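You operate a simulated robot arm through the tools that you are given. There is no shell and no other tool. Be economical: measure what you need, move in short steps, check, and stop when the job is done.

Carry out the task below with a simulated two-armed robot. There is one attempt and no reset: what you move stays moved.

JOB
Put the small black bin and the small bobbin labelled "L205" from the top of the steel bench on the tray marked shop.

It is judged by the outcome, as a careful person would: the job done as asked, and still so three seconds after it is handed in. It fails if anything else is knocked over, pushed out of place, dropped, spilled or broken.

ROBOT AND FRAMES
Two 6-joint arms with two-finger parallel grippers on one trunk, on a base that drives. Base frame: it is fixed to the floor where the robot stands at the start and does not move with it; the origin is under the middle of the robot, x ahead of it, y to its left, z up. Lengths are in m, angles in rad, forces in N, time in s.
The left shoulder is at the start at [0.06, 0.187, 1.022], the right one opposite. With the tool pointing down near the work surface each hand reaches from about 0.22 to 0.62 m from the robot's upright axis, wherever it stands, measured 20 degrees to its own side. Places, roughly: small bobbin [0.5, 1.75, 0.75]. Payload 1.57 kg a hand.
Tool frame (each hand has its own): the origin (TCP) lies between the finger pads and is the grasp point; the fingertips stand 0.03 m ahead of it; z points along the fingers, y is the line along which they close. Largest opening 0.11 m; finger width 0.024, thickness 0.012; the body of the gripper, 0.048 by 0.112 m, starts 0.078 m behind the TCP.
Orientation is told as [roll, pitch, yaw] about the base's x, y, z axes, in that order, counted from this pose: with the fingers straight down and closing along the base's y, the tool's x points along the base's -x, its y along +y and its z along -z.

CONTROLS
- The arms move only by the tool arm_command. It takes "left_increments", "right_increments" or both (then of equal length, played together; a hand with none holds still); each is text: rows parted by semicolons, each of 6 numbers parted by spaces: the shift along the base's x, y, z in m, then the turn, a rotation vector about the base's x, y, z in rad. In form: tx ty tz ax ay az; .... A call has 1 to 8 rows; each row shifts and turns the commanded pose from where the row before left it. "left_hand" and "right_hand" are, for a hand that has rows, the opening, from 0 (shut) to 1 (fully open), set as the call begins (left out, the last holds). Rows are played at 5 a second. More than 0.05 m and 0.15 rad between two rows, or a gripper value outside its range, and nothing of the call is played. A pose out of reach is approached as far as the arm can. The call stops where the force on the tool passes 40 N (or 10 N more than at its start, if that is more) or the arm is blocked; 0.2 s more then pass. Each finger travels about 0.153 m/s and halts on what it meets, pressing with about 43 N; the grip force reading is that of the motor and also rises with nothing between the fingers. The clock runs only during rows and for 0.2 s after the last one: add rows that do not move to give the fingers time. The reply holds the time, the measured pose of the TCP, the force on the tool along the base axes, the opening and the grip force, in the units named above and with some noise.
- Cameras (640 x 400 px; columns grow to the right, rows downward): "scene" is now at [0.0193, -0.0085, 1.5658]; the picture's right is [-0.09, -1.00, 0.00], its down [-0.74, 0.07, -0.67] and it looks along [0.66, -0.06, -0.75] (base axes); focal length 271 px, centre (320, 200). "left" rides on the left gripper at [0.07, -0.016, -0.141] in its tool frame; the picture's right is [0.23, 0.97, 0.00], its down [-0.86, 0.20, -0.48] and it looks along [-0.47, 0.11, 0.88] (tool axes); focal length 222 px, centre (320, 200). "right" rides on the right gripper at [0.07, 0.016, -0.141] in its tool frame; the picture's right is [-0.23, 0.97, 0.00], its down [-0.86, -0.20, -0.48] and it looks along [-0.47, -0.11, 0.88] (tool axes); focal length 222 px, centre (320, 200). There is no depth. A picture from a camera that has moved, and an enlarged one, comes with that camera's place and axes in the base frame and with its lens.
- get_image(camera): a new picture of that camera. The clock stands still meanwhile.
- lift_body(by): slides the trunk up (or, below 0, down) by that many m; the arms and the scene camera ride with it, the base frame stays. It gives what a move gives, with no picture.
- roll_base(legs): drives the robot by 1 to 6 legs, each [ahead, left, turn to the left] in m, m and rad, along the robot's own axes; the way and the turn of a leg run together, so that a leg with both is an arc; at most 1.5 m and 3.142 rad a leg. The arms and the cameras ride along, it lands a little off, and it stops where it bumps. It gives what a move gives.
- pan_tilt(pan, tilt): turns the head with the scene camera to pan (to the left, within 1.501 rad either way) and tilt (down, from -0.506 to 1.204), counted from straight ahead of the robot. It gives what a move gives.
- close_up(camera, box): a new picture of the part [left, top, right, bottom] of that camera's present view, enlarged. The clock stands still meanwhile.
- job_done(): hands the job in; it is judged then, once.

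Go step by step. Nothing tells you exact positions but the pictures and the camera data: compare them with the known pose of the tool, close in by small moves and look again before you grip or let go. The budget is 120 turns and 108 pictures, counting those below and the enlarged ones. Unless the task says otherwise, let go and move clear before handing in, and close with one line.

The tools are called after ">>>" as name(argument=value, ...) on one line, values as JSON. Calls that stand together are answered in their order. arm_command: Moves the arms, as the interface text tells. Its arguments: {"type":"object","properties":{"left_increments":{"type":"string"},"left_hand":{"type":"number"},"right_increments":{"type":"string"},"right_hand":{"type":"number"}},"required":[]} The other tools are called the same way: lift_body (by) slides the trunk up or down; roll_base (legs) drives the base; pan_tilt (pan, tilt) turns the head that bears the scene camera; get_image (camera) takes a picture; close_up (camera, box) takes an enlarged picture of a part of a camera's view; job_done () hands the job in.

At the start:

```text
clock: 0.0
left_ee_pos: [0.4315, 0.2254, 0.9384]
left_tool_rot: [-0.001, 0.0, -0.001]
left_wrist_force: [0.1, 0.4, -0.3]
left_opening: 0.1101
left_grip_force: 0.1
right_ee_pos: [0.3738, -0.1576, 1.0048]
right_tool_rot: [0.0, -0.001, -0.002]
right_wrist_force: [0.9, 0.5, 0.5]
right_opening: 0.1101
right_grip_force: 0.0
trunk travel left (down, up): [-0.65, 0.34]
robot x, y, heading: [-0.0008, -0.0026, 0.001]
head pan, tilt: [-0.091, 0.841]
```

scene: 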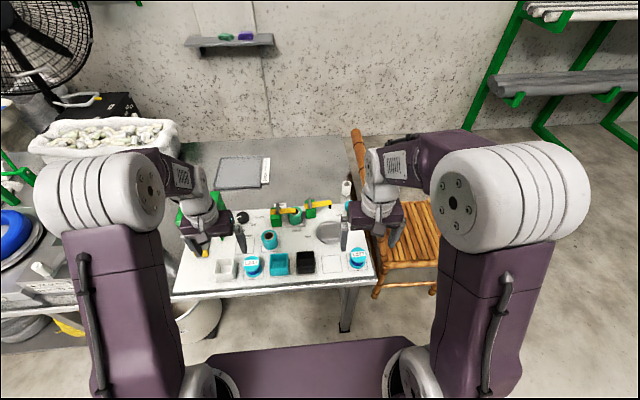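
right: 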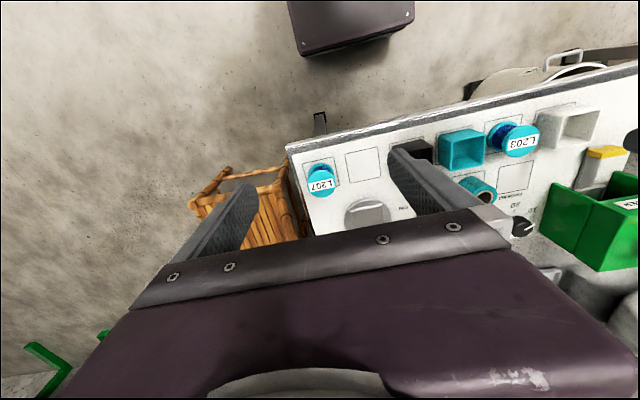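
left: 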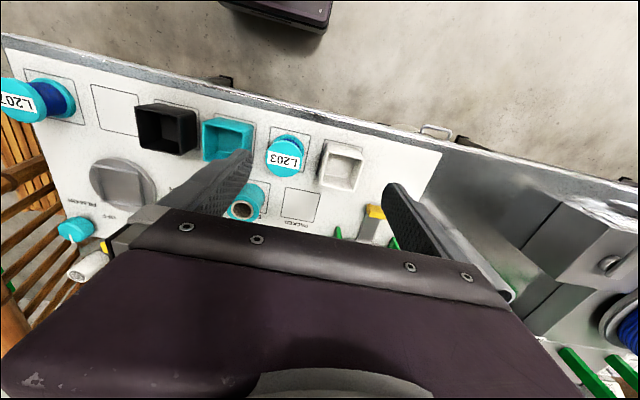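

I see a white bench ahead holding bins and bobbins (L203, L207). The L205 bobbin should be on a bench to the left, so I'll look around there first.

>>> close_up(camera="scene", box=[160, 140, 400, 300])

>>> pan_tilt(pan=1.3, tilt=0.6)

>>> get_image(camera="scene")

```text
2.50 times, centred on (280, 220) of scene
camera zoom: at [0.0193, -0.0085, 1.5658], right [-0.09, -1.0, 0.0], down [-0.74, 0.07, -0.67], along [0.66, -0.06, -0.75], focal length 677 px, centre (420, 150)
```

zoom: 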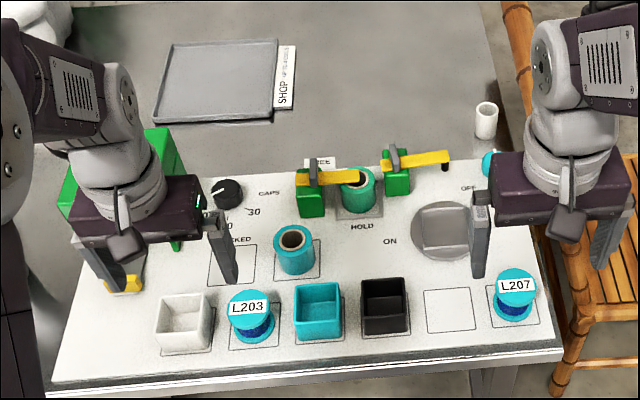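

```text
clock: 1.5
left_ee_pos: [0.4327, 0.2252, 0.9379]
left_tool_rot: [-0.001, 0.0, 0.001]
left_wrist_force: [-0.4, -0.2, -0.3]
left_opening: 0.1098
left_grip_force: 0.0
right_ee_pos: [0.3747, -0.1573, 1.0045]
right_tool_rot: [0.001, 0.0, 0.001]
right_wrist_force: [0.1, -0.5, -0.1]
right_opening: 0.1103
right_grip_force: 0.0
trunk travel left (down, up): [-0.65, 0.34]
robot x, y, heading: [0.0018, 0.0005, 0.002]
head pan, tilt: [1.3, 0.6]
```

```text
103 pictures are left
camera scene: at [-0.0353, 0.0837, 1.586], right [0.96, -0.27, 0.0], down [-0.15, -0.54, -0.82], along [0.22, 0.79, -0.57], focal length 271 px, centre (320, 200)
```

scene: 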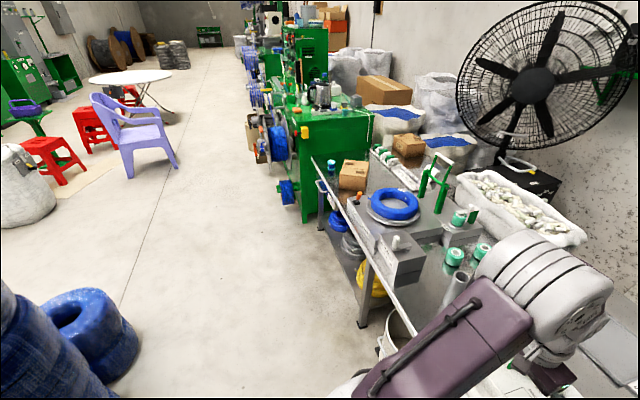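

The steel bench runs on to the left, with more things on it. I'll zoom in on that part.

>>> close_up(camera="scene", box=[310, 120, 510, 320])

>>> pan_tilt(pan=0.4, tilt=0.6)

>>> get_image(camera="scene")

```text
2.00 times, centred on (410, 220) of scene
camera zoom: at [-0.0353, 0.0837, 1.586], right [0.96, -0.27, 0.0], down [-0.15, -0.54, -0.82], along [0.22, 0.79, -0.57], focal length 542 px, centre (140, 160)
```

zoom: 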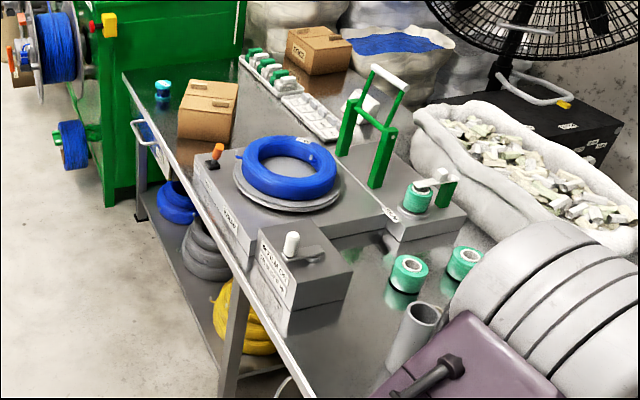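

```text
clock: 2.7
left_ee_pos: [0.4321, 0.2249, 0.9378]
left_tool_rot: [-0.003, 0.0, -0.001]
left_wrist_force: [0.7, -1.0, 0.2]
left_opening: 0.1098
left_grip_force: 0.1
right_ee_pos: [0.3736, -0.1579, 1.0044]
right_tool_rot: [0.0, 0.001, -0.002]
right_wrist_force: [0.1, 0.3, 0.3]
right_opening: 0.1102
right_grip_force: 0.1
trunk travel left (down, up): [-0.65, 0.34]
robot x, y, heading: [0.0009, 0.0013, 0.001]
head pan, tilt: [0.4, 0.6]
```

```text
101 pictures are left
camera scene: at [0.0224, 0.033, 1.586], right [0.39, -0.92, 0.0], down [-0.52, -0.22, -0.83], along [0.76, 0.32, -0.56], focal length 271 px, centre (320, 200)
```

scene: 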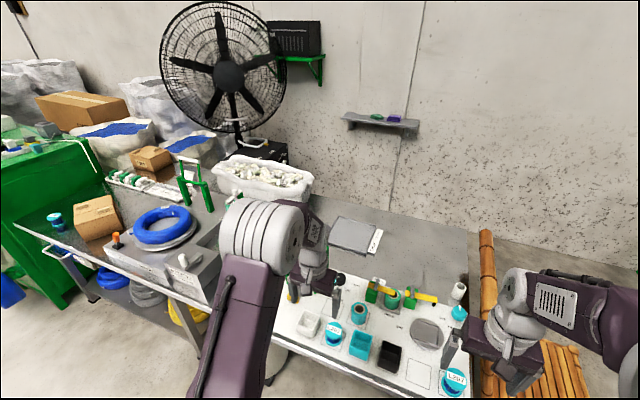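

The bobbin sits at the far left end of the bench. The small black bin is on the panel ahead at about (0.46, 0.0), and the SHOP tray is at about (0.98, 0.27). I'll check the labels and the ground clearance under the bench.

>>> close_up(camera="scene", box=[310, 200, 470, 300])

>>> close_up(camera="scene", box=[300, 300, 460, 400])

>>> pan_tilt(pan=0.0, tilt=1.2)

>>> get_image(camera="scene")

```text
4.00 times, centred on (390, 250) of scene
camera zoom: at [0.0224, 0.033, 1.586], right [0.39, -0.92, 0.0], down [-0.52, -0.22, -0.83], along [0.76, 0.32, -0.56], focal length 1083 px, centre (40, 0)
```

zoom: 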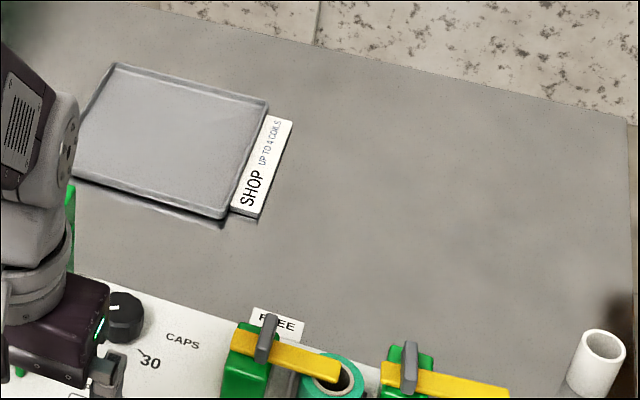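

```text
4.00 times, centred on (380, 350) of scene
camera zoom: at [0.0224, 0.033, 1.586], right [0.39, -0.92, 0.0], down [-0.52, -0.22, -0.83], along [0.76, 0.32, -0.56], focal length 1083 px, centre (80, -400)
```

zoom: 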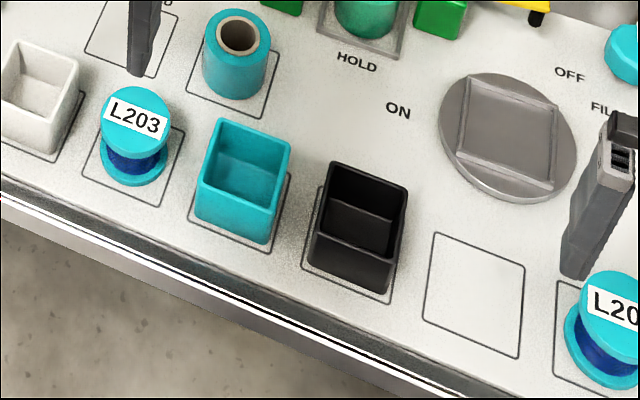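

```text
clock: 3.7
left_ee_pos: [0.4327, 0.2265, 0.9387]
left_tool_rot: [-0.002, 0.001, 0.0]
left_wrist_force: [-0.1, 0.1, -0.1]
left_opening: 0.11
left_grip_force: 0.1
right_ee_pos: [0.3741, -0.1577, 1.0047]
right_tool_rot: [-0.001, 0.001, 0.0]
right_wrist_force: [0.6, 0.8, 0.4]
right_opening: 0.1099
right_grip_force: 0.0
trunk travel left (down, up): [-0.65, 0.34]
robot x, y, heading: [-0.0019, -0.0017, 0.003]
head pan, tilt: [0.0, 1.201]
```

```text
98 pictures are left
camera scene: at [-0.003, -0.0014, 1.5415], right [0.0, -1.0, 0.0], down [-0.93, 0.0, -0.36], along [0.36, 0.0, -0.93], focal length 271 px, centre (320, 200)
```

scene: 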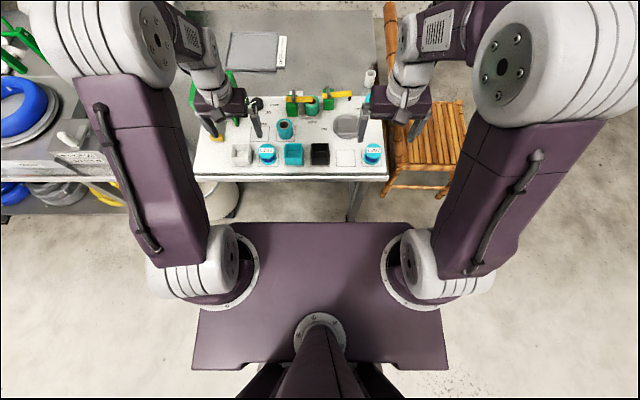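

The black bin is clear to grip, with an empty slot on its right. The tray is far back, so I'll first try, up high, how far the left hand reaches when tilted forward.

>>> arm_command(left_increments="0.04 0.005 0.0 0 -0.1 0;0.04 0.005 0.0 0 -0.1 0;0.04 0.005 0 0 -0.1 0;0.04 0.005 0 0 -0.1 0;0.04 0.005 0 0 -0.1 0;0.04 0.005 0 0 -0.1 0;0.04 0.005 0 0 -0.1 0;0.04 0 0 0 0 0")

```text
clock: 5.5
left_ee_pos: [0.7533, 0.2605, 0.9322]
left_tool_rot: [-0.005, -0.691, 0.001]
left_wrist_force: [-0.2, 0.5, -0.2]
left_opening: 0.1099
left_grip_force: 0.0
right_ee_pos: [0.3757, -0.1573, 1.0046]
right_tool_rot: [0.0, 0.003, -0.001]
right_wrist_force: [0.8, 1.0, -0.5]
right_opening: 0.1104
right_grip_force: 0.1
trunk travel left (down, up): [-0.65, 0.34]
robot x, y, heading: [0.0001, 0.0023, 0.001]
head pan, tilt: [0.0, 1.201]
```

>>> arm_command(left_increments="0.04 0 0 0 0 0;0.04 0 0 0 0 0")

>>> get_image(camera="left")

>>> get_image(camera="scene")

```text
clock: 6.1
left_ee_pos: [0.7517, 0.2611, 0.9361]
left_tool_rot: [-0.002, -0.701, -0.002]
left_wrist_force: [0.7, 1.1, -0.4]
left_opening: 0.1102
left_grip_force: 0.0
left hand out of reach, approached as far as the arm can: row 1, 2
right_ee_pos: [0.3747, -0.1578, 1.0046]
right_tool_rot: [-0.001, 0.001, 0.001]
right_wrist_force: [0.2, -0.4, 0.2]
right_opening: 0.1099
right_grip_force: 0.0
trunk travel left (down, up): [-0.65, 0.34]
robot x, y, heading: [-0.0026, 0.0012, -0.005]
head pan, tilt: [0.0, 1.201]
```

```text
97 pictures are left
camera left: at [0.609, 0.2444, 0.9991], right [-0.17, 0.97, -0.15], down [0.35, 0.2, 0.92], along [0.92, 0.11, -0.37], focal length 222 px, centre (320, 200)
```

left: 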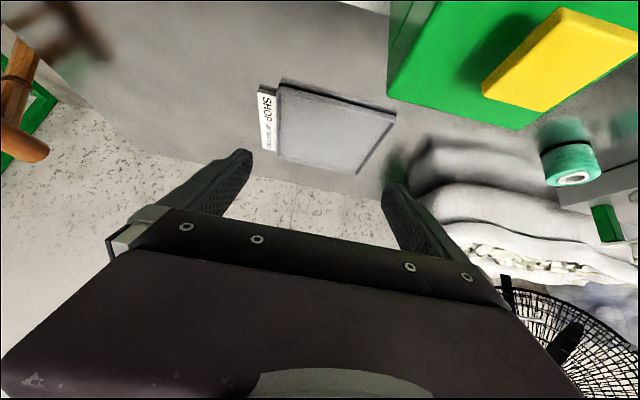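

```text
96 pictures are left
camera scene: at [-0.0026, -0.0014, 1.5414], right [0.0, -1.0, 0.0], down [-0.93, 0.0, -0.36], along [0.36, 0.0, -0.93], focal length 271 px, centre (320, 200)
```

scene: 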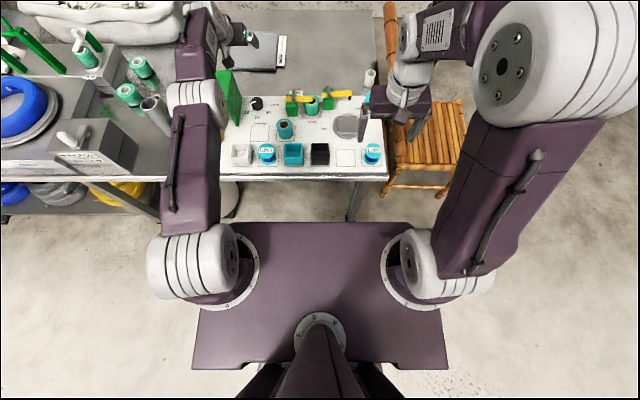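

Tilted 0.7 rad the reach is about 0.75 from the axis, enough once the robot stands about 0.2 m further forward. I'll pull back, keep that tilt, and shift the base right to line up the left arm with the black bin.

>>> arm_command(left_increments="-0.05 -0.01 0 0 0 0;-0.05 -0.01 0 0 0 0;-0.05 -0.01 0 0 0 0;-0.05 -0.01 0 0 0 0;-0.05 -0.01 0 0 0 0;-0.04 0 0 0 0 0;-0.04 0 0 0 0 0")

>>> roll_base(legs=[[0, -0.15, 0]])

>>> get_image(camera="left")

>>> get_image(camera="scene")

```text
refused: row 1 steps farther than a row can; nothing moved
```

```text
clock: 7.5
left_ee_pos: [0.7531, 0.114, 0.9353]
left_tool_rot: [-0.003, -0.699, -0.001]
left_wrist_force: [-0.1, -0.4, 0.0]
left_opening: 0.11
left_grip_force: 0.0
right_ee_pos: [0.3742, -0.3038, 1.0042]
right_tool_rot: [-0.001, -0.002, 0.0]
right_wrist_force: [0.1, -0.3, -0.2]
right_opening: 0.11
right_grip_force: 0.1
trunk travel left (down, up): [-0.65, 0.34]
robot x, y, heading: [-0.0032, -0.1451, 0.006]
head pan, tilt: [0.0, 1.201]
```

```text
95 pictures are left
camera left: at [0.609, 0.0981, 0.9992], right [-0.17, 0.97, -0.15], down [0.35, 0.2, 0.92], along [0.92, 0.11, -0.37], focal length 222 px, centre (320, 200)
```

left: 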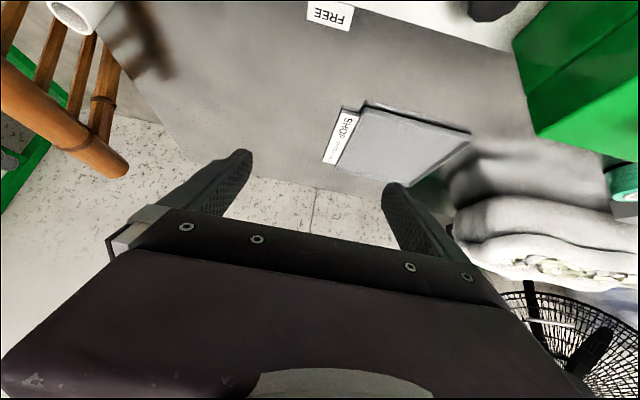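

```text
94 pictures are left
camera scene: at [-0.003, -0.1472, 1.5414], right [0.0, -1.0, 0.0], down [-0.93, 0.0, -0.36], along [0.36, 0.0, -0.93], focal length 271 px, centre (320, 200)
```

scene: 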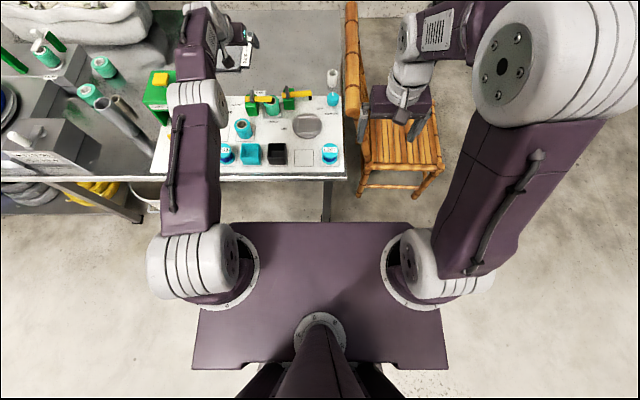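

>>> arm_command(left_increments="-0.045 -0.01 0 0 0 0;-0.045 -0.01 0 0 0 0;-0.045 -0.01 0 0 0 0;-0.045 -0.01 0 0 0 0;-0.045 -0.01 0 0 0 0;-0.045 -0.02 0 0 0 0;-0.045 -0.02 0 0 0 0;-0.04 -0.02 0 0 0 0")

>>> get_image(camera="left")

>>> get_image(camera="scene")

```text
clock: 9.3
left_ee_pos: [0.4321, 0.0736, 0.9569]
left_tool_rot: [-0.024, -0.696, 0.009]
left_wrist_force: [0.0, -0.2, 0.0]
left_opening: 0.1102
left_grip_force: 0.1
left hand out of reach, approached as far as the arm can: row 3, 5, 6, 7, 8
right_ee_pos: [0.3735, -0.3043, 1.006]
right_tool_rot: [-0.001, 0.0, 0.0]
right_wrist_force: [-0.2, -0.3, -0.6]
right_opening: 0.1098
right_grip_force: 0.0
trunk travel left (down, up): [-0.65, 0.34]
robot x, y, heading: [0.0001, -0.1447, 0.001]
head pan, tilt: [0.0, 1.201]
```

```text
93 pictures are left
camera left: at [0.2879, 0.0592, 1.0222], right [-0.17, 0.97, -0.16], down [0.35, 0.21, 0.91], along [0.92, 0.1, -0.38], focal length 222 px, centre (320, 200)
```

left: 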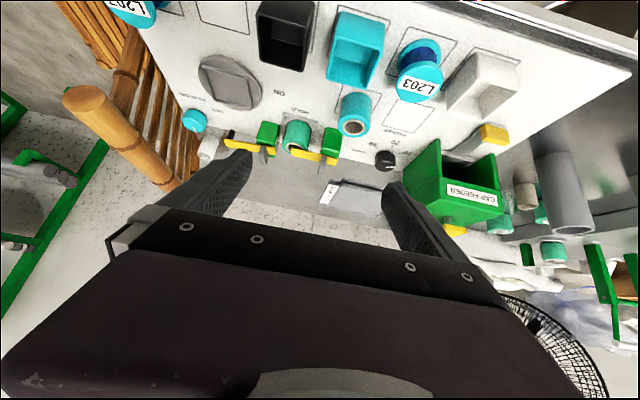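

```text
92 pictures are left
camera scene: at [-0.0031, -0.1477, 1.5414], right [0.0, -1.0, 0.0], down [-0.93, 0.0, -0.36], along [0.36, 0.0, -0.93], focal length 271 px, centre (320, 200)
```

scene: 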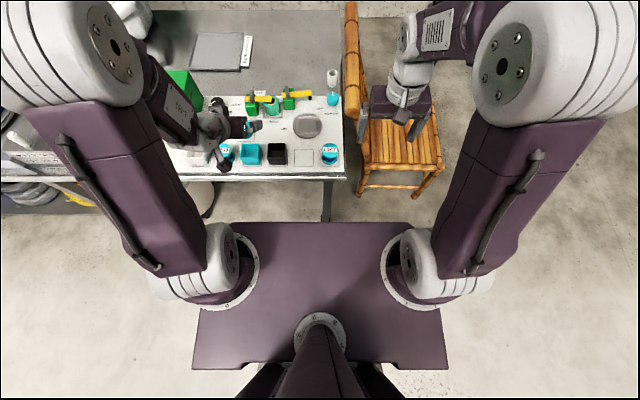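

The bin's top centre is near (0.468, 0.003). At this tilt it is too close to the body, so I'll back the base up by 0.17 m and then bring the hand forward.

>>> roll_base(legs=[[-0.17, 0, 0]])

>>> arm_command(left_increments="0.04 -0.01 -0.01 0.012 0 0;0.03 -0.02 -0.02 0.012 0 0;0 -0.015 -0.02 0 0 0")

>>> get_image(camera="left")

```text
clock: 10.7
left_ee_pos: [0.265, 0.0732, 0.9573]
left_tool_rot: [-0.022, -0.694, 0.011]
left_wrist_force: [0.3, 0.5, 0.1]
left_opening: 0.11
left_grip_force: 0.0
right_ee_pos: [0.2065, -0.3036, 1.0044]
right_tool_rot: [0.0, -0.001, -0.001]
right_wrist_force: [0.6, 0.3, 0.4]
right_opening: 0.1102
right_grip_force: 0.1
trunk travel left (down, up): [-0.65, 0.34]
robot x, y, heading: [-0.1676, -0.1441, -0.005]
head pan, tilt: [0.0, 1.201]
```

```text
clock: 11.5
left_ee_pos: [0.336, 0.083, 0.9145]
left_tool_rot: [-0.013, -0.693, -0.001]
left_wrist_force: [-0.2, 0.8, 0.0]
left_opening: 0.1101
left_grip_force: 0.1
left hand out of reach, approached as far as the arm can: row 1, 2, 3
right_ee_pos: [0.2064, -0.3051, 1.0058]
right_tool_rot: [0.001, 0.0, -0.001]
right_wrist_force: [0.0, 0.4, -0.6]
right_opening: 0.11
right_grip_force: 0.0
trunk travel left (down, up): [-0.65, 0.34]
robot x, y, heading: [-0.1666, -0.1479, -0.001]
head pan, tilt: [0.0, 1.201]
```

```text
91 pictures are left
camera left: at [0.1924, 0.0694, 0.9795], right [-0.16, 0.97, -0.15], down [0.36, 0.2, 0.91], along [0.92, 0.09, -0.38], focal length 222 px, centre (320, 200)
```

left: 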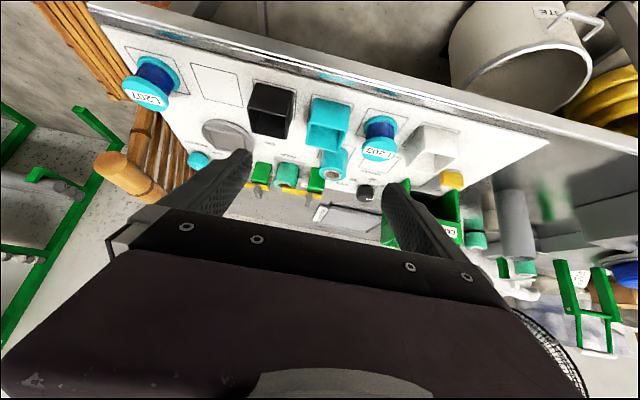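

The hand can't go further right from here, so I'll shift the base right another 0.08 m and then move forward above the bin.

>>> roll_base(legs=[[0, -0.08, 0]])

>>> arm_command(left_increments="0.04 0 -0.02 0 0 0;0.03 0 -0.02 0 0 0")

>>> get_image(camera="left")

>>> get_image(camera="scene")

```text
clock: 12.6
left_ee_pos: [0.3358, 0.0043, 0.9136]
left_tool_rot: [-0.012, -0.69, -0.003]
left_wrist_force: [-0.1, 0.1, 0.3]
left_opening: 0.1103
left_grip_force: 0.1
right_ee_pos: [0.2062, -0.3837, 1.0048]
right_tool_rot: [0.0, 0.0, -0.001]
right_wrist_force: [-0.5, 0.1, 1.3]
right_opening: 0.1098
right_grip_force: 0.0
trunk travel left (down, up): [-0.65, 0.34]
robot x, y, heading: [-0.1681, -0.2289, 0.002]
head pan, tilt: [0.0, 1.201]
```

```text
clock: 13.2
left_ee_pos: [0.407, 0.0032, 0.875]
left_tool_rot: [-0.013, -0.688, -0.003]
left_wrist_force: [0.4, 0.1, -0.1]
left_opening: 0.1096
left_grip_force: 0.0
right_ee_pos: [0.2073, -0.3845, 1.0052]
right_tool_rot: [0.002, -0.001, -0.001]
right_wrist_force: [-0.5, 0.1, 0.2]
right_opening: 0.1098
right_grip_force: 0.0
trunk travel left (down, up): [-0.65, 0.34]
robot x, y, heading: [-0.1659, -0.2266, 0.004]
head pan, tilt: [0.0, 1.201]
```

```text
90 pictures are left
camera left: at [0.2631, -0.0096, 0.94], right [-0.17, 0.97, -0.15], down [0.36, 0.2, 0.91], along [0.92, 0.1, -0.38], focal length 222 px, centre (320, 200)
```

left: 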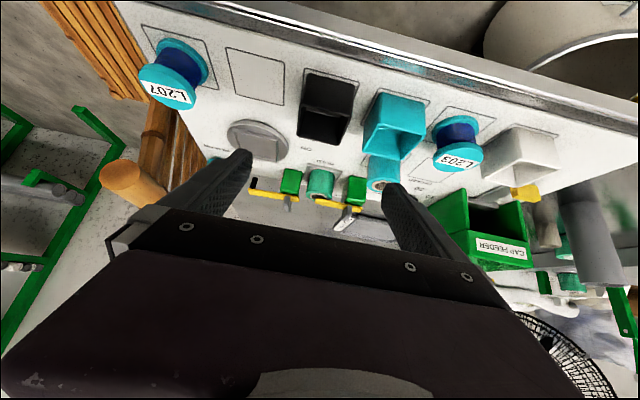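

```text
89 pictures are left
camera scene: at [-0.1693, -0.2288, 1.5415], right [0.0, -1.0, 0.0], down [-0.93, 0.0, -0.36], along [0.36, 0.0, -0.93], focal length 271 px, centre (320, 200)
```

scene: 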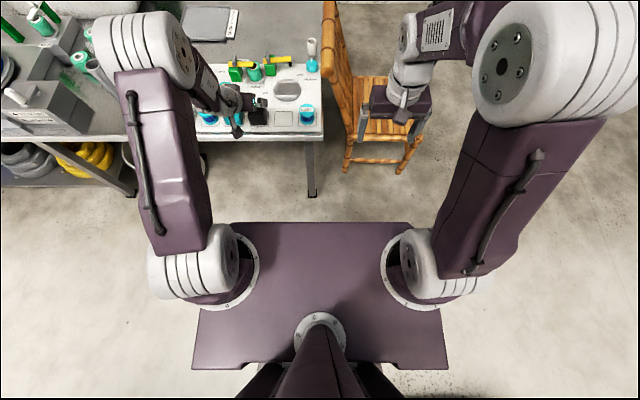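

>>> close_up(camera="left", box=[220, 50, 460, 200])

```text
2.67 times, centred on (340, 125) of left
camera zoom: at [0.2631, -0.0096, 0.94], right [-0.17, 0.97, -0.15], down [0.36, 0.2, 0.91], along [0.92, 0.1, -0.38], focal length 592 px, centre (267, 400)
```

zoom: 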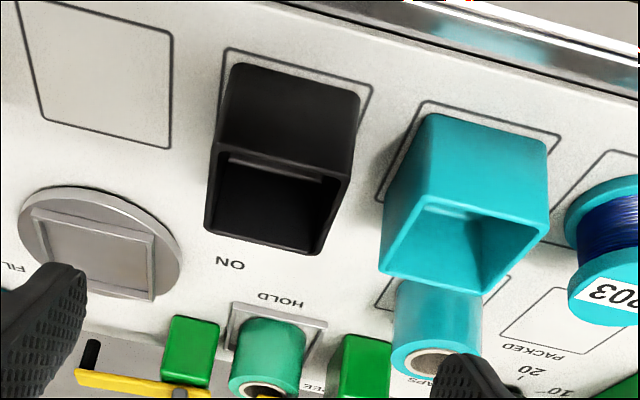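

The bin spans about x 0.455–0.515, y −0.028–0.032, with its rim at z≈0.75. I'll narrow the fingers, descend along the tilt and check before going in.

>>> arm_command(left_increments="0.018 -0.001 -0.034 0.012 0 0;0.015 0 -0.03 0 0 0;0.015 0 -0.026 0 0 0", left_hand=0.75)

>>> get_image(camera="left")

```text
clock: 14.0
left_ee_pos: [0.4542, 0.0033, 0.7839]
left_tool_rot: [-0.003, -0.689, -0.012]
left_wrist_force: [0.5, -0.5, -0.4]
left_opening: 0.0826
left_grip_force: 0.2
right_ee_pos: [0.207, -0.3843, 1.0057]
right_tool_rot: [0.002, 0.0, 0.001]
right_wrist_force: [0.5, -0.8, 0.9]
right_opening: 0.1099
right_grip_force: 0.1
trunk travel left (down, up): [-0.65, 0.34]
robot x, y, heading: [-0.1648, -0.2273, -0.002]
head pan, tilt: [0.0, 1.201]
```

```text
87 pictures are left
camera left: at [0.3108, -0.0104, 0.8489], right [-0.16, 0.98, -0.15], down [0.36, 0.2, 0.91], along [0.92, 0.1, -0.38], focal length 222 px, centre (320, 200)
```

left: 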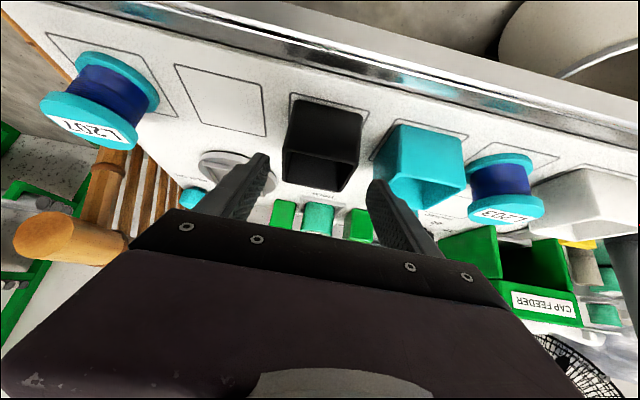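

Both fingers straddle the bin evenly. I'll descend, grip, and look.

>>> arm_command(left_increments="0.012 0 -0.021 0 0 0;0.011 0 -0.02 0 0 0")

>>> get_image(camera="left")

```text
clock: 14.6
left_ee_pos: [0.4767, 0.0031, 0.7423]
left_tool_rot: [0.004, -0.688, -0.012]
left_wrist_force: [-0.1, 0.3, -0.3]
left_opening: 0.0824
left_grip_force: 0.0
right_ee_pos: [0.2078, -0.3841, 1.0049]
right_tool_rot: [0.002, 0.0, -0.001]
right_wrist_force: [0.5, 0.3, -0.1]
right_opening: 0.1101
right_grip_force: 0.1
trunk travel left (down, up): [-0.65, 0.34]
robot x, y, heading: [-0.1667, -0.2263, -0.002]
head pan, tilt: [0.0, 1.201]
```

```text
86 pictures are left
camera left: at [0.3334, -0.0115, 0.807], right [-0.16, 0.98, -0.14], down [0.36, 0.19, 0.91], along [0.92, 0.1, -0.38], focal length 222 px, centre (320, 200)
```

left: 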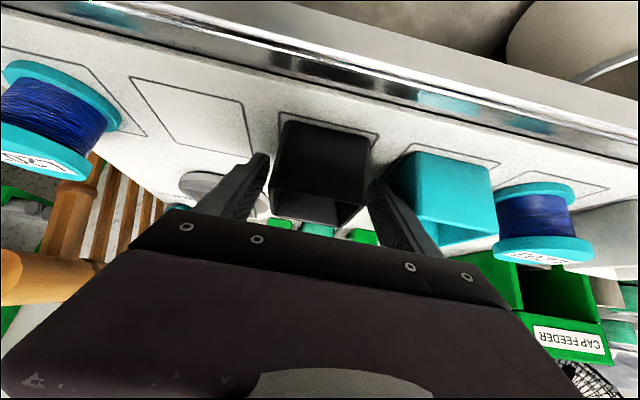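

>>> arm_command(left_increments="0 0 0 0 0 0;0 0 0 0 0 0;0 0 0 0 0 0", left_hand=0.0)

>>> arm_command(left_increments="0 0 0.02 0 0 0;0 0 0.03 0 0 0")

>>> get_image(camera="left")

```text
clock: 15.4
left_ee_pos: [0.4757, 0.0026, 0.7421]
left_tool_rot: [0.004, -0.69, -0.012]
left_wrist_force: [0.3, -0.2, -0.1]
left_opening: 0.0591
left_grip_force: 43.0
right_ee_pos: [0.2074, -0.3831, 1.0051]
right_tool_rot: [0.001, -0.001, 0.0]
right_wrist_force: [-0.1, 1.3, 0.4]
right_opening: 0.11
right_grip_force: 0.0
trunk travel left (down, up): [-0.65, 0.34]
robot x, y, heading: [-0.1639, -0.2272, 0.004]
head pan, tilt: [0.0, 1.201]
```

```text
clock: 16.0
left_ee_pos: [0.475, 0.003, 0.794]
left_tool_rot: [0.001, -0.692, -0.011]
left_wrist_force: [0.2, 0.3, 0.7]
left_opening: 0.0
left_grip_force: 21.2
right_ee_pos: [0.206, -0.3848, 1.0054]
right_tool_rot: [0.001, 0.0, 0.0]
right_wrist_force: [0.1, 0.0, 0.2]
right_opening: 0.1097
right_grip_force: 0.1
trunk travel left (down, up): [-0.65, 0.34]
robot x, y, heading: [-0.1661, -0.2266, 0.0]
head pan, tilt: [0.0, 1.201]
```

```text
85 pictures are left
camera left: at [0.3307, -0.0114, 0.8585], right [-0.17, 0.98, -0.14], down [0.36, 0.19, 0.91], along [0.92, 0.1, -0.38], focal length 222 px, centre (320, 200)
```

left: 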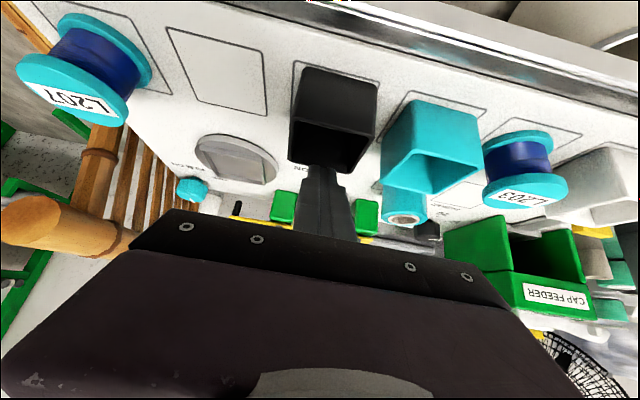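

The bin slipped out of the grip but still stands upright in its place. I'll look closely before regripping lower.

>>> close_up(camera="left", box=[260, 40, 420, 180])

```text
2.86 times, centred on (340, 110) of left
camera zoom: at [0.3307, -0.0114, 0.8585], right [-0.17, 0.98, -0.14], down [0.36, 0.19, 0.91], along [0.92, 0.1, -0.38], focal length 635 px, centre (263, 457)
```

zoom: 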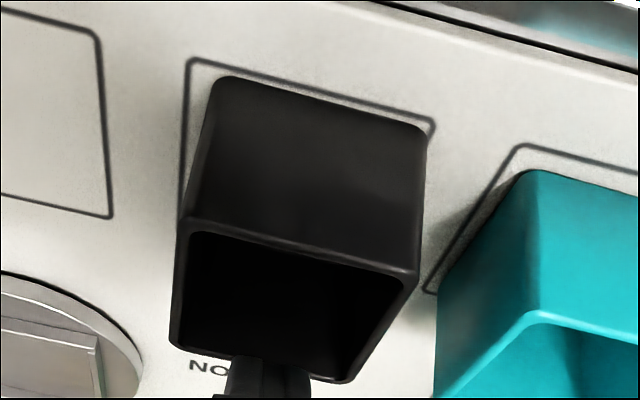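

The bin is 59 mm wide with its rim at z≈0.752, and it hasn't moved. I'll regrip deeper and lift very slowly, watching the readings.

>>> arm_command(left_increments="0 0 0 0 0 0;0 0 0 0 0 0", left_hand=0.75)

>>> arm_command(left_increments="0.002 0.0 -0.03 0 0 0;0.001 0 -0.02 0 0 0;0 0 -0.006 0 0 0")

>>> arm_command(left_increments="0 0 0 0 0 0;0 0 0 0 0 0;0 0 0 0 0 0;0 0 0 0 0 0", left_hand=0.0)

>>> arm_command(left_increments="0 0 0.004 0 0 0;0 0 0.004 0 0 0")

>>> get_image(camera="left")

```text
clock: 16.6
left_ee_pos: [0.4759, 0.0034, 0.7928]
left_tool_rot: [0.004, -0.691, -0.014]
left_wrist_force: [0.7, 0.3, -0.5]
left_opening: 0.0825
left_grip_force: 0.1
right_ee_pos: [0.207, -0.3837, 1.0054]
right_tool_rot: [0.002, 0.001, 0.001]
right_wrist_force: [-0.7, 0.3, -0.9]
right_opening: 0.1098
right_grip_force: 0.1
trunk travel left (down, up): [-0.65, 0.34]
robot x, y, heading: [-0.1695, -0.2221, -0.0]
head pan, tilt: [0.0, 1.201]
```

```text
clock: 17.4
left_ee_pos: [0.4778, 0.0037, 0.7364]
left_tool_rot: [0.004, -0.69, -0.015]
left_wrist_force: [0.5, -0.6, -0.6]
left_opening: 0.0825
left_grip_force: 0.0
right_ee_pos: [0.2072, -0.3831, 1.0047]
right_tool_rot: [0.0, 0.0, 0.0]
right_wrist_force: [-0.1, 0.0, 0.0]
right_opening: 0.1102
right_grip_force: 0.1
trunk travel left (down, up): [-0.65, 0.34]
robot x, y, heading: [-0.1668, -0.2292, 0.002]
head pan, tilt: [0.0, 1.201]
```

```text
clock: 18.4
left_ee_pos: [0.4778, 0.0025, 0.7379]
left_tool_rot: [0.004, -0.69, -0.013]
left_wrist_force: [-0.2, 0.5, -0.2]
left_opening: 0.0594
left_grip_force: 43.4
right_ee_pos: [0.2079, -0.3851, 1.0045]
right_tool_rot: [-0.001, 0.001, 0.0]
right_wrist_force: [-0.4, 0.5, -0.1]
right_opening: 0.1098
right_grip_force: 0.0
trunk travel left (down, up): [-0.65, 0.34]
robot x, y, heading: [-0.1684, -0.2253, 0.001]
head pan, tilt: [0.0, 1.201]
```

```text
clock: 19.0
left_ee_pos: [0.4779, 0.0029, 0.7446]
left_tool_rot: [0.003, -0.691, -0.011]
left_wrist_force: [-0.3, -0.5, -0.9]
left_opening: 0.0594
left_grip_force: 43.1
right_ee_pos: [0.2061, -0.3837, 1.0048]
right_tool_rot: [-0.001, 0.0, 0.001]
right_wrist_force: [-0.3, -0.1, 0.2]
right_opening: 0.1101
right_grip_force: 0.0
trunk travel left (down, up): [-0.65, 0.34]
robot x, y, heading: [-0.1643, -0.2241, -0.002]
head pan, tilt: [0.0, 1.201]
```

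```text
83 pictures are left
camera left: at [0.3353, -0.0119, 0.8101], right [-0.16, 0.98, -0.14], down [0.36, 0.19, 0.91], along [0.92, 0.1, -0.38], focal length 222 px, centre (320, 200)
```

left: 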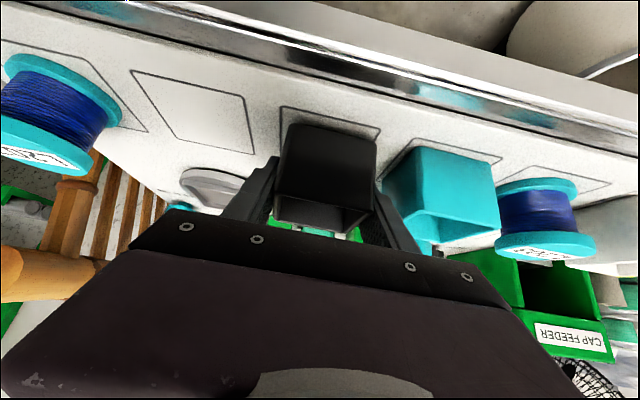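

>>> arm_command(left_increments="0 0 0.005 0 0 0;0 0 0.005 0 0 0;0 0 0.005 0 0 0;0 0 0.005 0 0 0;0 0 0.005 0 0 0;0 0 0.005 0 0 0")

>>> get_image(camera="left")

```text
clock: 20.4
left_ee_pos: [0.48, 0.0032, 0.7752]
left_tool_rot: [0.002, -0.69, -0.013]
left_wrist_force: [0.2, 0.3, -0.3]
left_opening: 0.0592
left_grip_force: 43.2
right_ee_pos: [0.2069, -0.3838, 1.0039]
right_tool_rot: [0.0, 0.0, -0.001]
right_wrist_force: [-0.3, 0.7, -0.5]
right_opening: 0.1099
right_grip_force: 0.0
trunk travel left (down, up): [-0.65, 0.34]
robot x, y, heading: [-0.1642, -0.2279, -0.001]
head pan, tilt: [0.0, 1.201]
```

```text
82 pictures are left
camera left: at [0.3365, -0.0123, 0.84], right [-0.17, 0.98, -0.14], down [0.36, 0.19, 0.91], along [0.92, 0.1, -0.38], focal length 222 px, centre (320, 200)
```

left: 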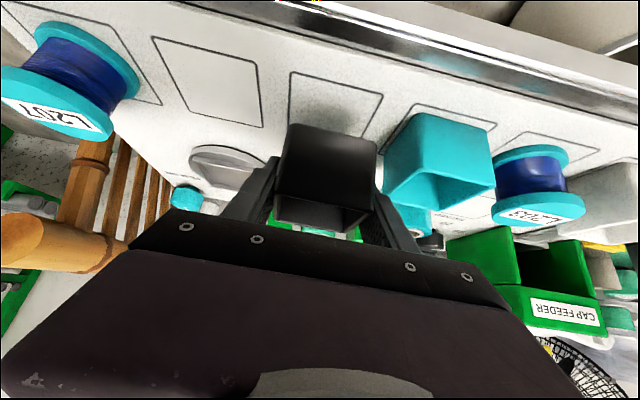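

The bin is held and rising. I'll raise it further slowly, then drive left and afterwards ahead toward the tray.

>>> arm_command(left_increments="0 0 0.01 0 0 0;0 0 0.013 0 0 0;0 0 0.015 0 0 0;0 0 0.015 0 0 0;0 0 0.015 0 0 0;0 0 0.015 0 0 0;0 0 0.015 0 0 0;0 0 0.015 0 0 0")

>>> arm_command(left_increments="0 0 0.01 0 0 0;0 0 0.01 0 0 0;0 0 0.01 0 0 0;0 0 0.01 0 0 0")

>>> roll_base(legs=[[0, 0.15, 0], [0, 0.12, 0]])

>>> get_image(camera="left")

>>> get_image(camera="scene")

```text
clock: 22.2
left_ee_pos: [0.4811, 0.0017, 0.8908]
left_tool_rot: [0.004, -0.688, -0.015]
left_wrist_force: [0.6, -0.5, -0.4]
left_opening: 0.0594
left_grip_force: 43.4
right_ee_pos: [0.2067, -0.3849, 1.0055]
right_tool_rot: [-0.002, 0.001, 0.0]
right_wrist_force: [0.9, 0.4, 0.0]
right_opening: 0.1097
right_grip_force: 0.0
trunk travel left (down, up): [-0.65, 0.34]
robot x, y, heading: [-0.1635, -0.226, 0.002]
head pan, tilt: [0.0, 1.201]
```

```text
clock: 23.2
left_ee_pos: [0.4791, 0.0023, 0.9293]
left_tool_rot: [0.004, -0.691, -0.011]
left_wrist_force: [0.1, 0.7, -0.2]
left_opening: 0.0595
left_grip_force: 43.3
right_ee_pos: [0.2056, -0.3852, 1.005]
right_tool_rot: [-0.001, 0.0, 0.0]
right_wrist_force: [0.4, -0.2, -0.5]
right_opening: 0.11
right_grip_force: 0.0
trunk travel left (down, up): [-0.65, 0.34]
robot x, y, heading: [-0.1676, -0.2287, -0.001]
head pan, tilt: [0.0, 1.201]
```

```text
clock: 25.4
left_ee_pos: [0.4814, 0.2718, 0.9286]
left_tool_rot: [0.005, -0.689, -0.015]
left_wrist_force: [-0.6, 0.8, -1.3]
left_opening: 0.0594
left_grip_force: 43.3
right_ee_pos: [0.2065, -0.1149, 1.0047]
right_tool_rot: [-0.001, 0.0, -0.004]
right_wrist_force: [-0.6, 0.5, 0.3]
right_opening: 0.11
right_grip_force: 0.1
trunk travel left (down, up): [-0.65, 0.34]
robot x, y, heading: [-0.1687, 0.0452, -0.002]
head pan, tilt: [0.0, 1.201]
```

```text
81 pictures are left
camera left: at [0.3373, 0.2576, 0.9936], right [-0.16, 0.98, -0.14], down [0.36, 0.19, 0.91], along [0.92, 0.1, -0.38], focal length 222 px, centre (320, 200)
```

left: 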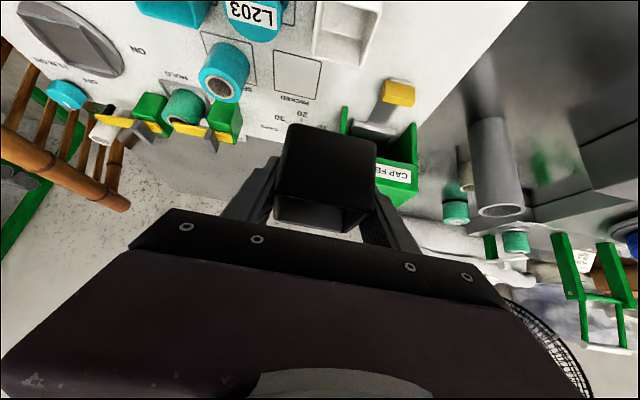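

```text
80 pictures are left
camera scene: at [-0.1701, 0.0432, 1.5414], right [0.0, -1.0, 0.0], down [-0.93, 0.0, -0.36], along [0.36, 0.0, -0.93], focal length 271 px, centre (320, 200)
```

scene: 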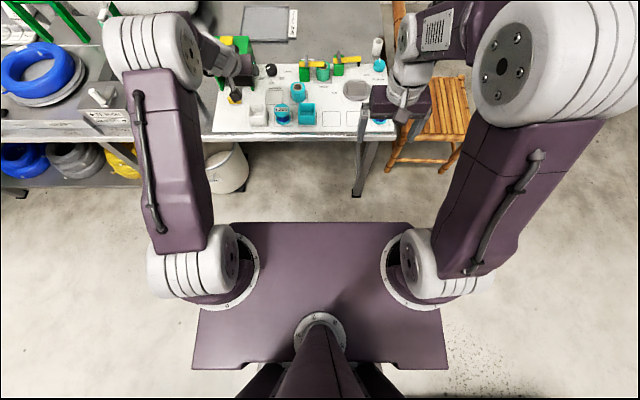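

The tray spans about x 0.89–1.09, y 0.18–0.38. I'll drive ahead in steps, keeping the trunk clear of the bench edge.

>>> roll_base(legs=[[0.15, 0, 0], [0.13, 0, 0]])

>>> get_image(camera="scene")

>>> get_image(camera="left")

```text
clock: 27.7
left_ee_pos: [0.7576, 0.2734, 0.9287]
left_tool_rot: [0.005, -0.69, -0.015]
left_wrist_force: [0.2, 0.7, -1.6]
left_opening: 0.0595
left_grip_force: 42.5
right_ee_pos: [0.4837, -0.1129, 1.005]
right_tool_rot: [0.001, 0.0, -0.002]
right_wrist_force: [0.7, -0.7, 0.0]
right_opening: 0.11
right_grip_force: 0.0
trunk travel left (down, up): [-0.65, 0.34]
robot x, y, heading: [0.1136, 0.0447, -0.001]
head pan, tilt: [0.0, 1.201]
```

```text
79 pictures are left
camera scene: at [0.1076, 0.0433, 1.5414], right [0.0, -1.0, 0.0], down [-0.93, 0.0, -0.36], along [0.36, 0.0, -0.93], focal length 271 px, centre (320, 200)
```

scene: 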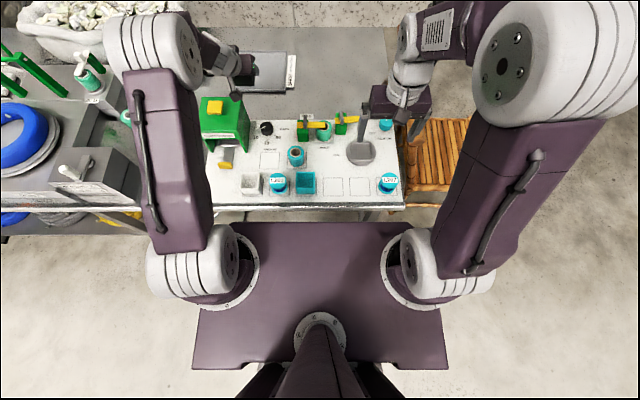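

```text
78 pictures are left
camera left: at [0.6152, 0.2579, 0.994], right [-0.16, 0.98, -0.14], down [0.36, 0.19, 0.91], along [0.92, 0.1, -0.38], focal length 222 px, centre (320, 200)
```

left: 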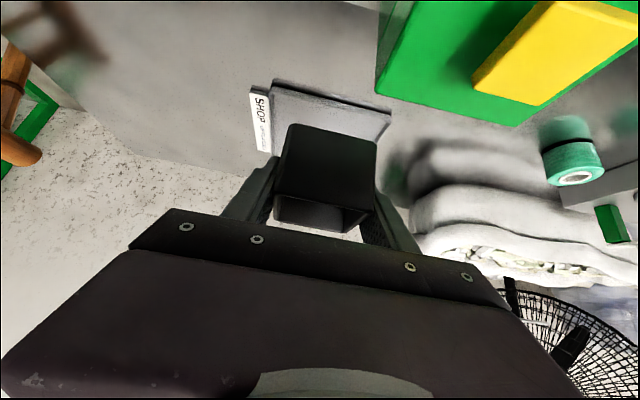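

>>> roll_base(legs=[[0.08, 0, 0]])

>>> arm_command(left_increments="0.015 0.007 0 0 0 0;0.015 0.007 0 0 0 0;0.015 0.007 0 0 0 0;0.015 0.007 0 0 0 0;0.015 0.007 0 0 0 0;0.015 0.007 -0.01 0 0 0;0.01 0.007 -0.02 0 0 0.006;0 0 -0.02 0 0 0.006")

>>> get_image(camera="left")

>>> get_image(camera="scene")

```text
clock: 28.7
left_ee_pos: [0.8411, 0.2742, 0.9297]
left_tool_rot: [0.005, -0.689, -0.012]
left_wrist_force: [-0.4, 0.0, -1.0]
left_opening: 0.0592
left_grip_force: 42.9
right_ee_pos: [0.5678, -0.1133, 1.0053]
right_tool_rot: [-0.001, 0.001, 0.001]
right_wrist_force: [0.2, 0.0, -0.7]
right_opening: 0.11
right_grip_force: 0.1
trunk travel left (down, up): [-0.65, 0.34]
robot x, y, heading: [0.1902, 0.0447, -0.001]
head pan, tilt: [0.0, 1.201]
```

```text
clock: 30.5
left_ee_pos: [0.9389, 0.3228, 0.879]
left_tool_rot: [0.003, -0.687, 0.0]
left_wrist_force: [-0.3, -0.9, 0.3]
left_opening: 0.0595
left_grip_force: 42.8
right_ee_pos: [0.5683, -0.113, 1.0048]
right_tool_rot: [0.0, -0.002, 0.0]
right_wrist_force: [-0.2, 0.3, 0.1]
right_opening: 0.1101
right_grip_force: 0.1
trunk travel left (down, up): [-0.65, 0.34]
robot x, y, heading: [0.1933, 0.0433, 0.0]
head pan, tilt: [0.0, 1.201]
```

```text
77 pictures are left
camera left: at [0.7957, 0.3051, 0.9433], right [-0.18, 0.97, -0.14], down [0.36, 0.2, 0.91], along [0.92, 0.11, -0.38], focal length 222 px, centre (320, 200)
```

left: 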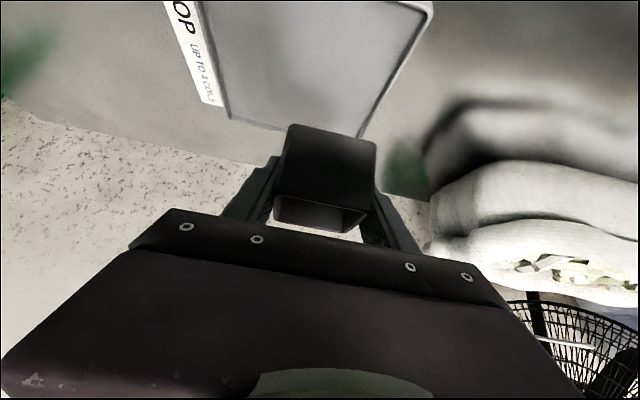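

```text
76 pictures are left
camera scene: at [0.1904, 0.0432, 1.5415], right [0.0, -1.0, 0.0], down [-0.93, 0.0, -0.36], along [0.36, 0.0, -0.93], focal length 271 px, centre (320, 200)
```

scene: 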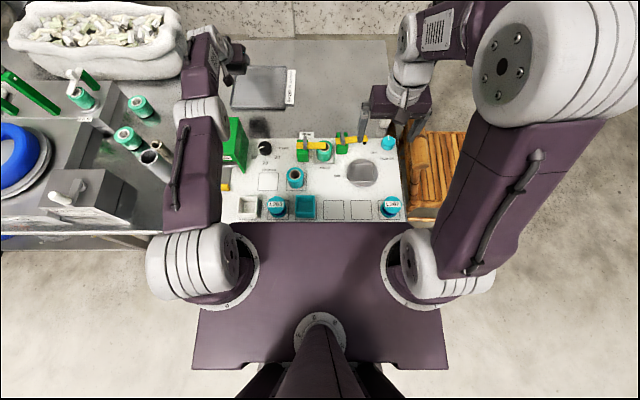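

The bin is over the tray's near-left part. I'll lower it gradually.

>>> arm_command(left_increments="0.002 -0.002 -0.015 0 0 0;0.002 -0.002 -0.015 0 0 0;0.002 -0.002 -0.015 0 0 0;0 0 -0.015 0 0 0;0 0 -0.015 0 0 0;0 0 -0.015 0 0 0;0 0 -0.015 0 0 0")

>>> get_image(camera="left")

>>> close_up(camera="scene", box=[180, 20, 340, 120])

```text
clock: 32.1
left_ee_pos: [0.9179, 0.3206, 0.7791]
left_tool_rot: [0.005, -0.691, -0.003]
left_wrist_force: [5.4, 0.2, 2.2]
left_opening: 0.0596
left_grip_force: 43.1
left hand out of reach, approached as far as the arm can: row 1, 2, 3, 4, 5, 6, 7
right_ee_pos: [0.5677, -0.1132, 1.0041]
right_tool_rot: [0.0, -0.001, 0.0]
right_wrist_force: [-0.1, -0.3, -0.2]
right_opening: 0.1098
right_grip_force: 0.2
trunk travel left (down, up): [-0.65, 0.34]
robot x, y, heading: [0.1927, 0.0454, -0.0]
head pan, tilt: [0.0, 1.201]
```

```text
75 pictures are left
camera left: at [0.7741, 0.3036, 0.8443], right [-0.18, 0.97, -0.14], down [0.35, 0.2, 0.91], along [0.92, 0.11, -0.38], focal length 222 px, centre (320, 200)
```

left: 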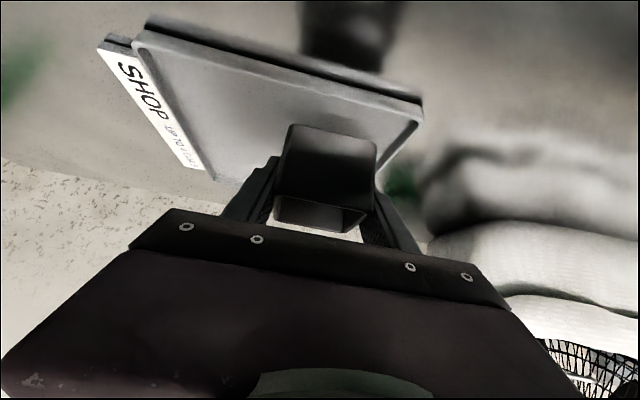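

```text
4.00 times, centred on (260, 70) of scene
camera zoom: at [0.1914, 0.0432, 1.5415], right [0.0, -1.0, 0.0], down [-0.93, 0.0, -0.36], along [0.36, 0.0, -0.93], focal length 1083 px, centre (560, 720)
```

zoom: 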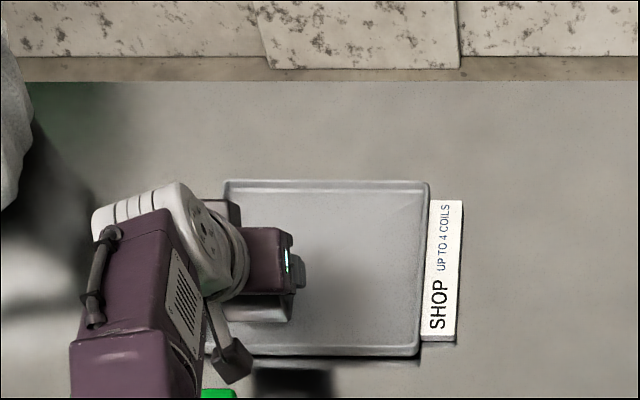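

The arm runs out of reach when low, so the trunk must come down. I'll raise both hands first, then lower the trunk by 0.1 m.

>>> arm_command(left_increments="0 0 0.015 0 0 0;0 0 0.015 0 0 0;0 0 0.015 0 0 0;0 0 0.015 0 0 0;0 0 0.015 0 0 0;0 0 0.015 0 0 0;0 0 0.015 0 0 0;0 0 0.01 0 0 0", right_increments="-0.01 0 0.015 0 0 0;-0.01 0 0.015 0 0 0;-0.01 0 0.015 0 0 0;-0.01 0 0.015 0 0 0;-0.01 0 0.015 0 0 0;-0.01 0 0.015 0 0 0;-0.01 0 0.015 0 0 0;-0.01 0 0.01 0 0 0")

```text
clock: 33.9
left_ee_pos: [0.9364, 0.3228, 0.8911]
left_tool_rot: [0.002, -0.69, 0.0]
left_wrist_force: [0.9, 0.0, -0.8]
left_opening: 0.0593
left_grip_force: 43.3
left hand out of reach, approached as far as the arm can: row 2, 3, 5, 7
right_ee_pos: [0.4858, -0.1144, 1.121]
right_tool_rot: [0.0, 0.0, 0.0]
right_wrist_force: [-0.5, -0.5, -0.5]
right_opening: 0.1101
right_grip_force: 0.0
trunk travel left (down, up): [-0.65, 0.34]
robot x, y, heading: [0.1956, 0.0495, -0.001]
head pan, tilt: [0.0, 1.201]
```

>>> lift_body(by=-0.1)

>>> get_image(camera="left")

>>> get_image(camera="scene")

```text
clock: 35.3
left_ee_pos: [0.9369, 0.3232, 0.792]
left_tool_rot: [0.003, -0.689, -0.001]
left_wrist_force: [0.2, 0.1, 0.1]
left_opening: 0.0595
left_grip_force: 43.5
right_ee_pos: [0.4863, -0.1141, 1.0201]
right_tool_rot: [-0.001, -0.002, -0.002]
right_wrist_force: [0.4, 0.3, -0.9]
right_opening: 0.11
right_grip_force: 0.1
trunk travel left (down, up): [-0.55, 0.44]
robot x, y, heading: [0.1927, 0.0424, -0.002]
head pan, tilt: [0.0, 1.201]
```

```text
73 pictures are left
camera left: at [0.7935, 0.3066, 0.8561], right [-0.18, 0.97, -0.14], down [0.36, 0.2, 0.91], along [0.92, 0.11, -0.38], focal length 222 px, centre (320, 200)
```

left: 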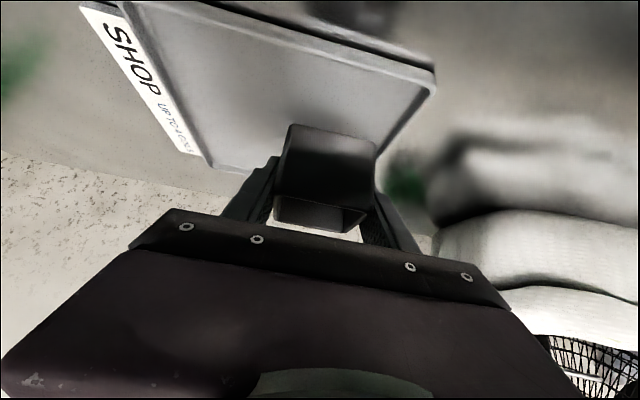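

```text
72 pictures are left
camera scene: at [0.1901, 0.0432, 1.4415], right [0.0, -1.0, 0.0], down [-0.93, 0.0, -0.36], along [0.36, 0.0, -0.93], focal length 271 px, centre (320, 200)
```

scene: 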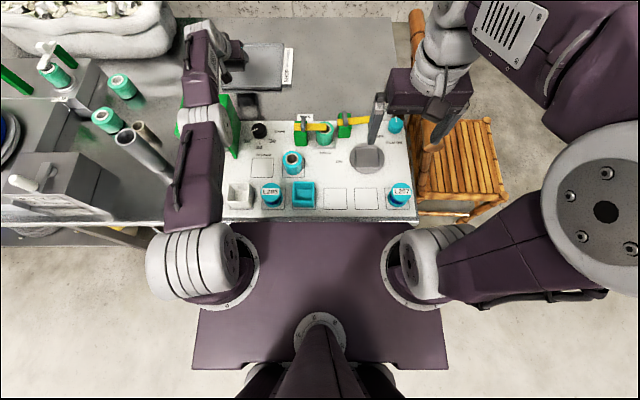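

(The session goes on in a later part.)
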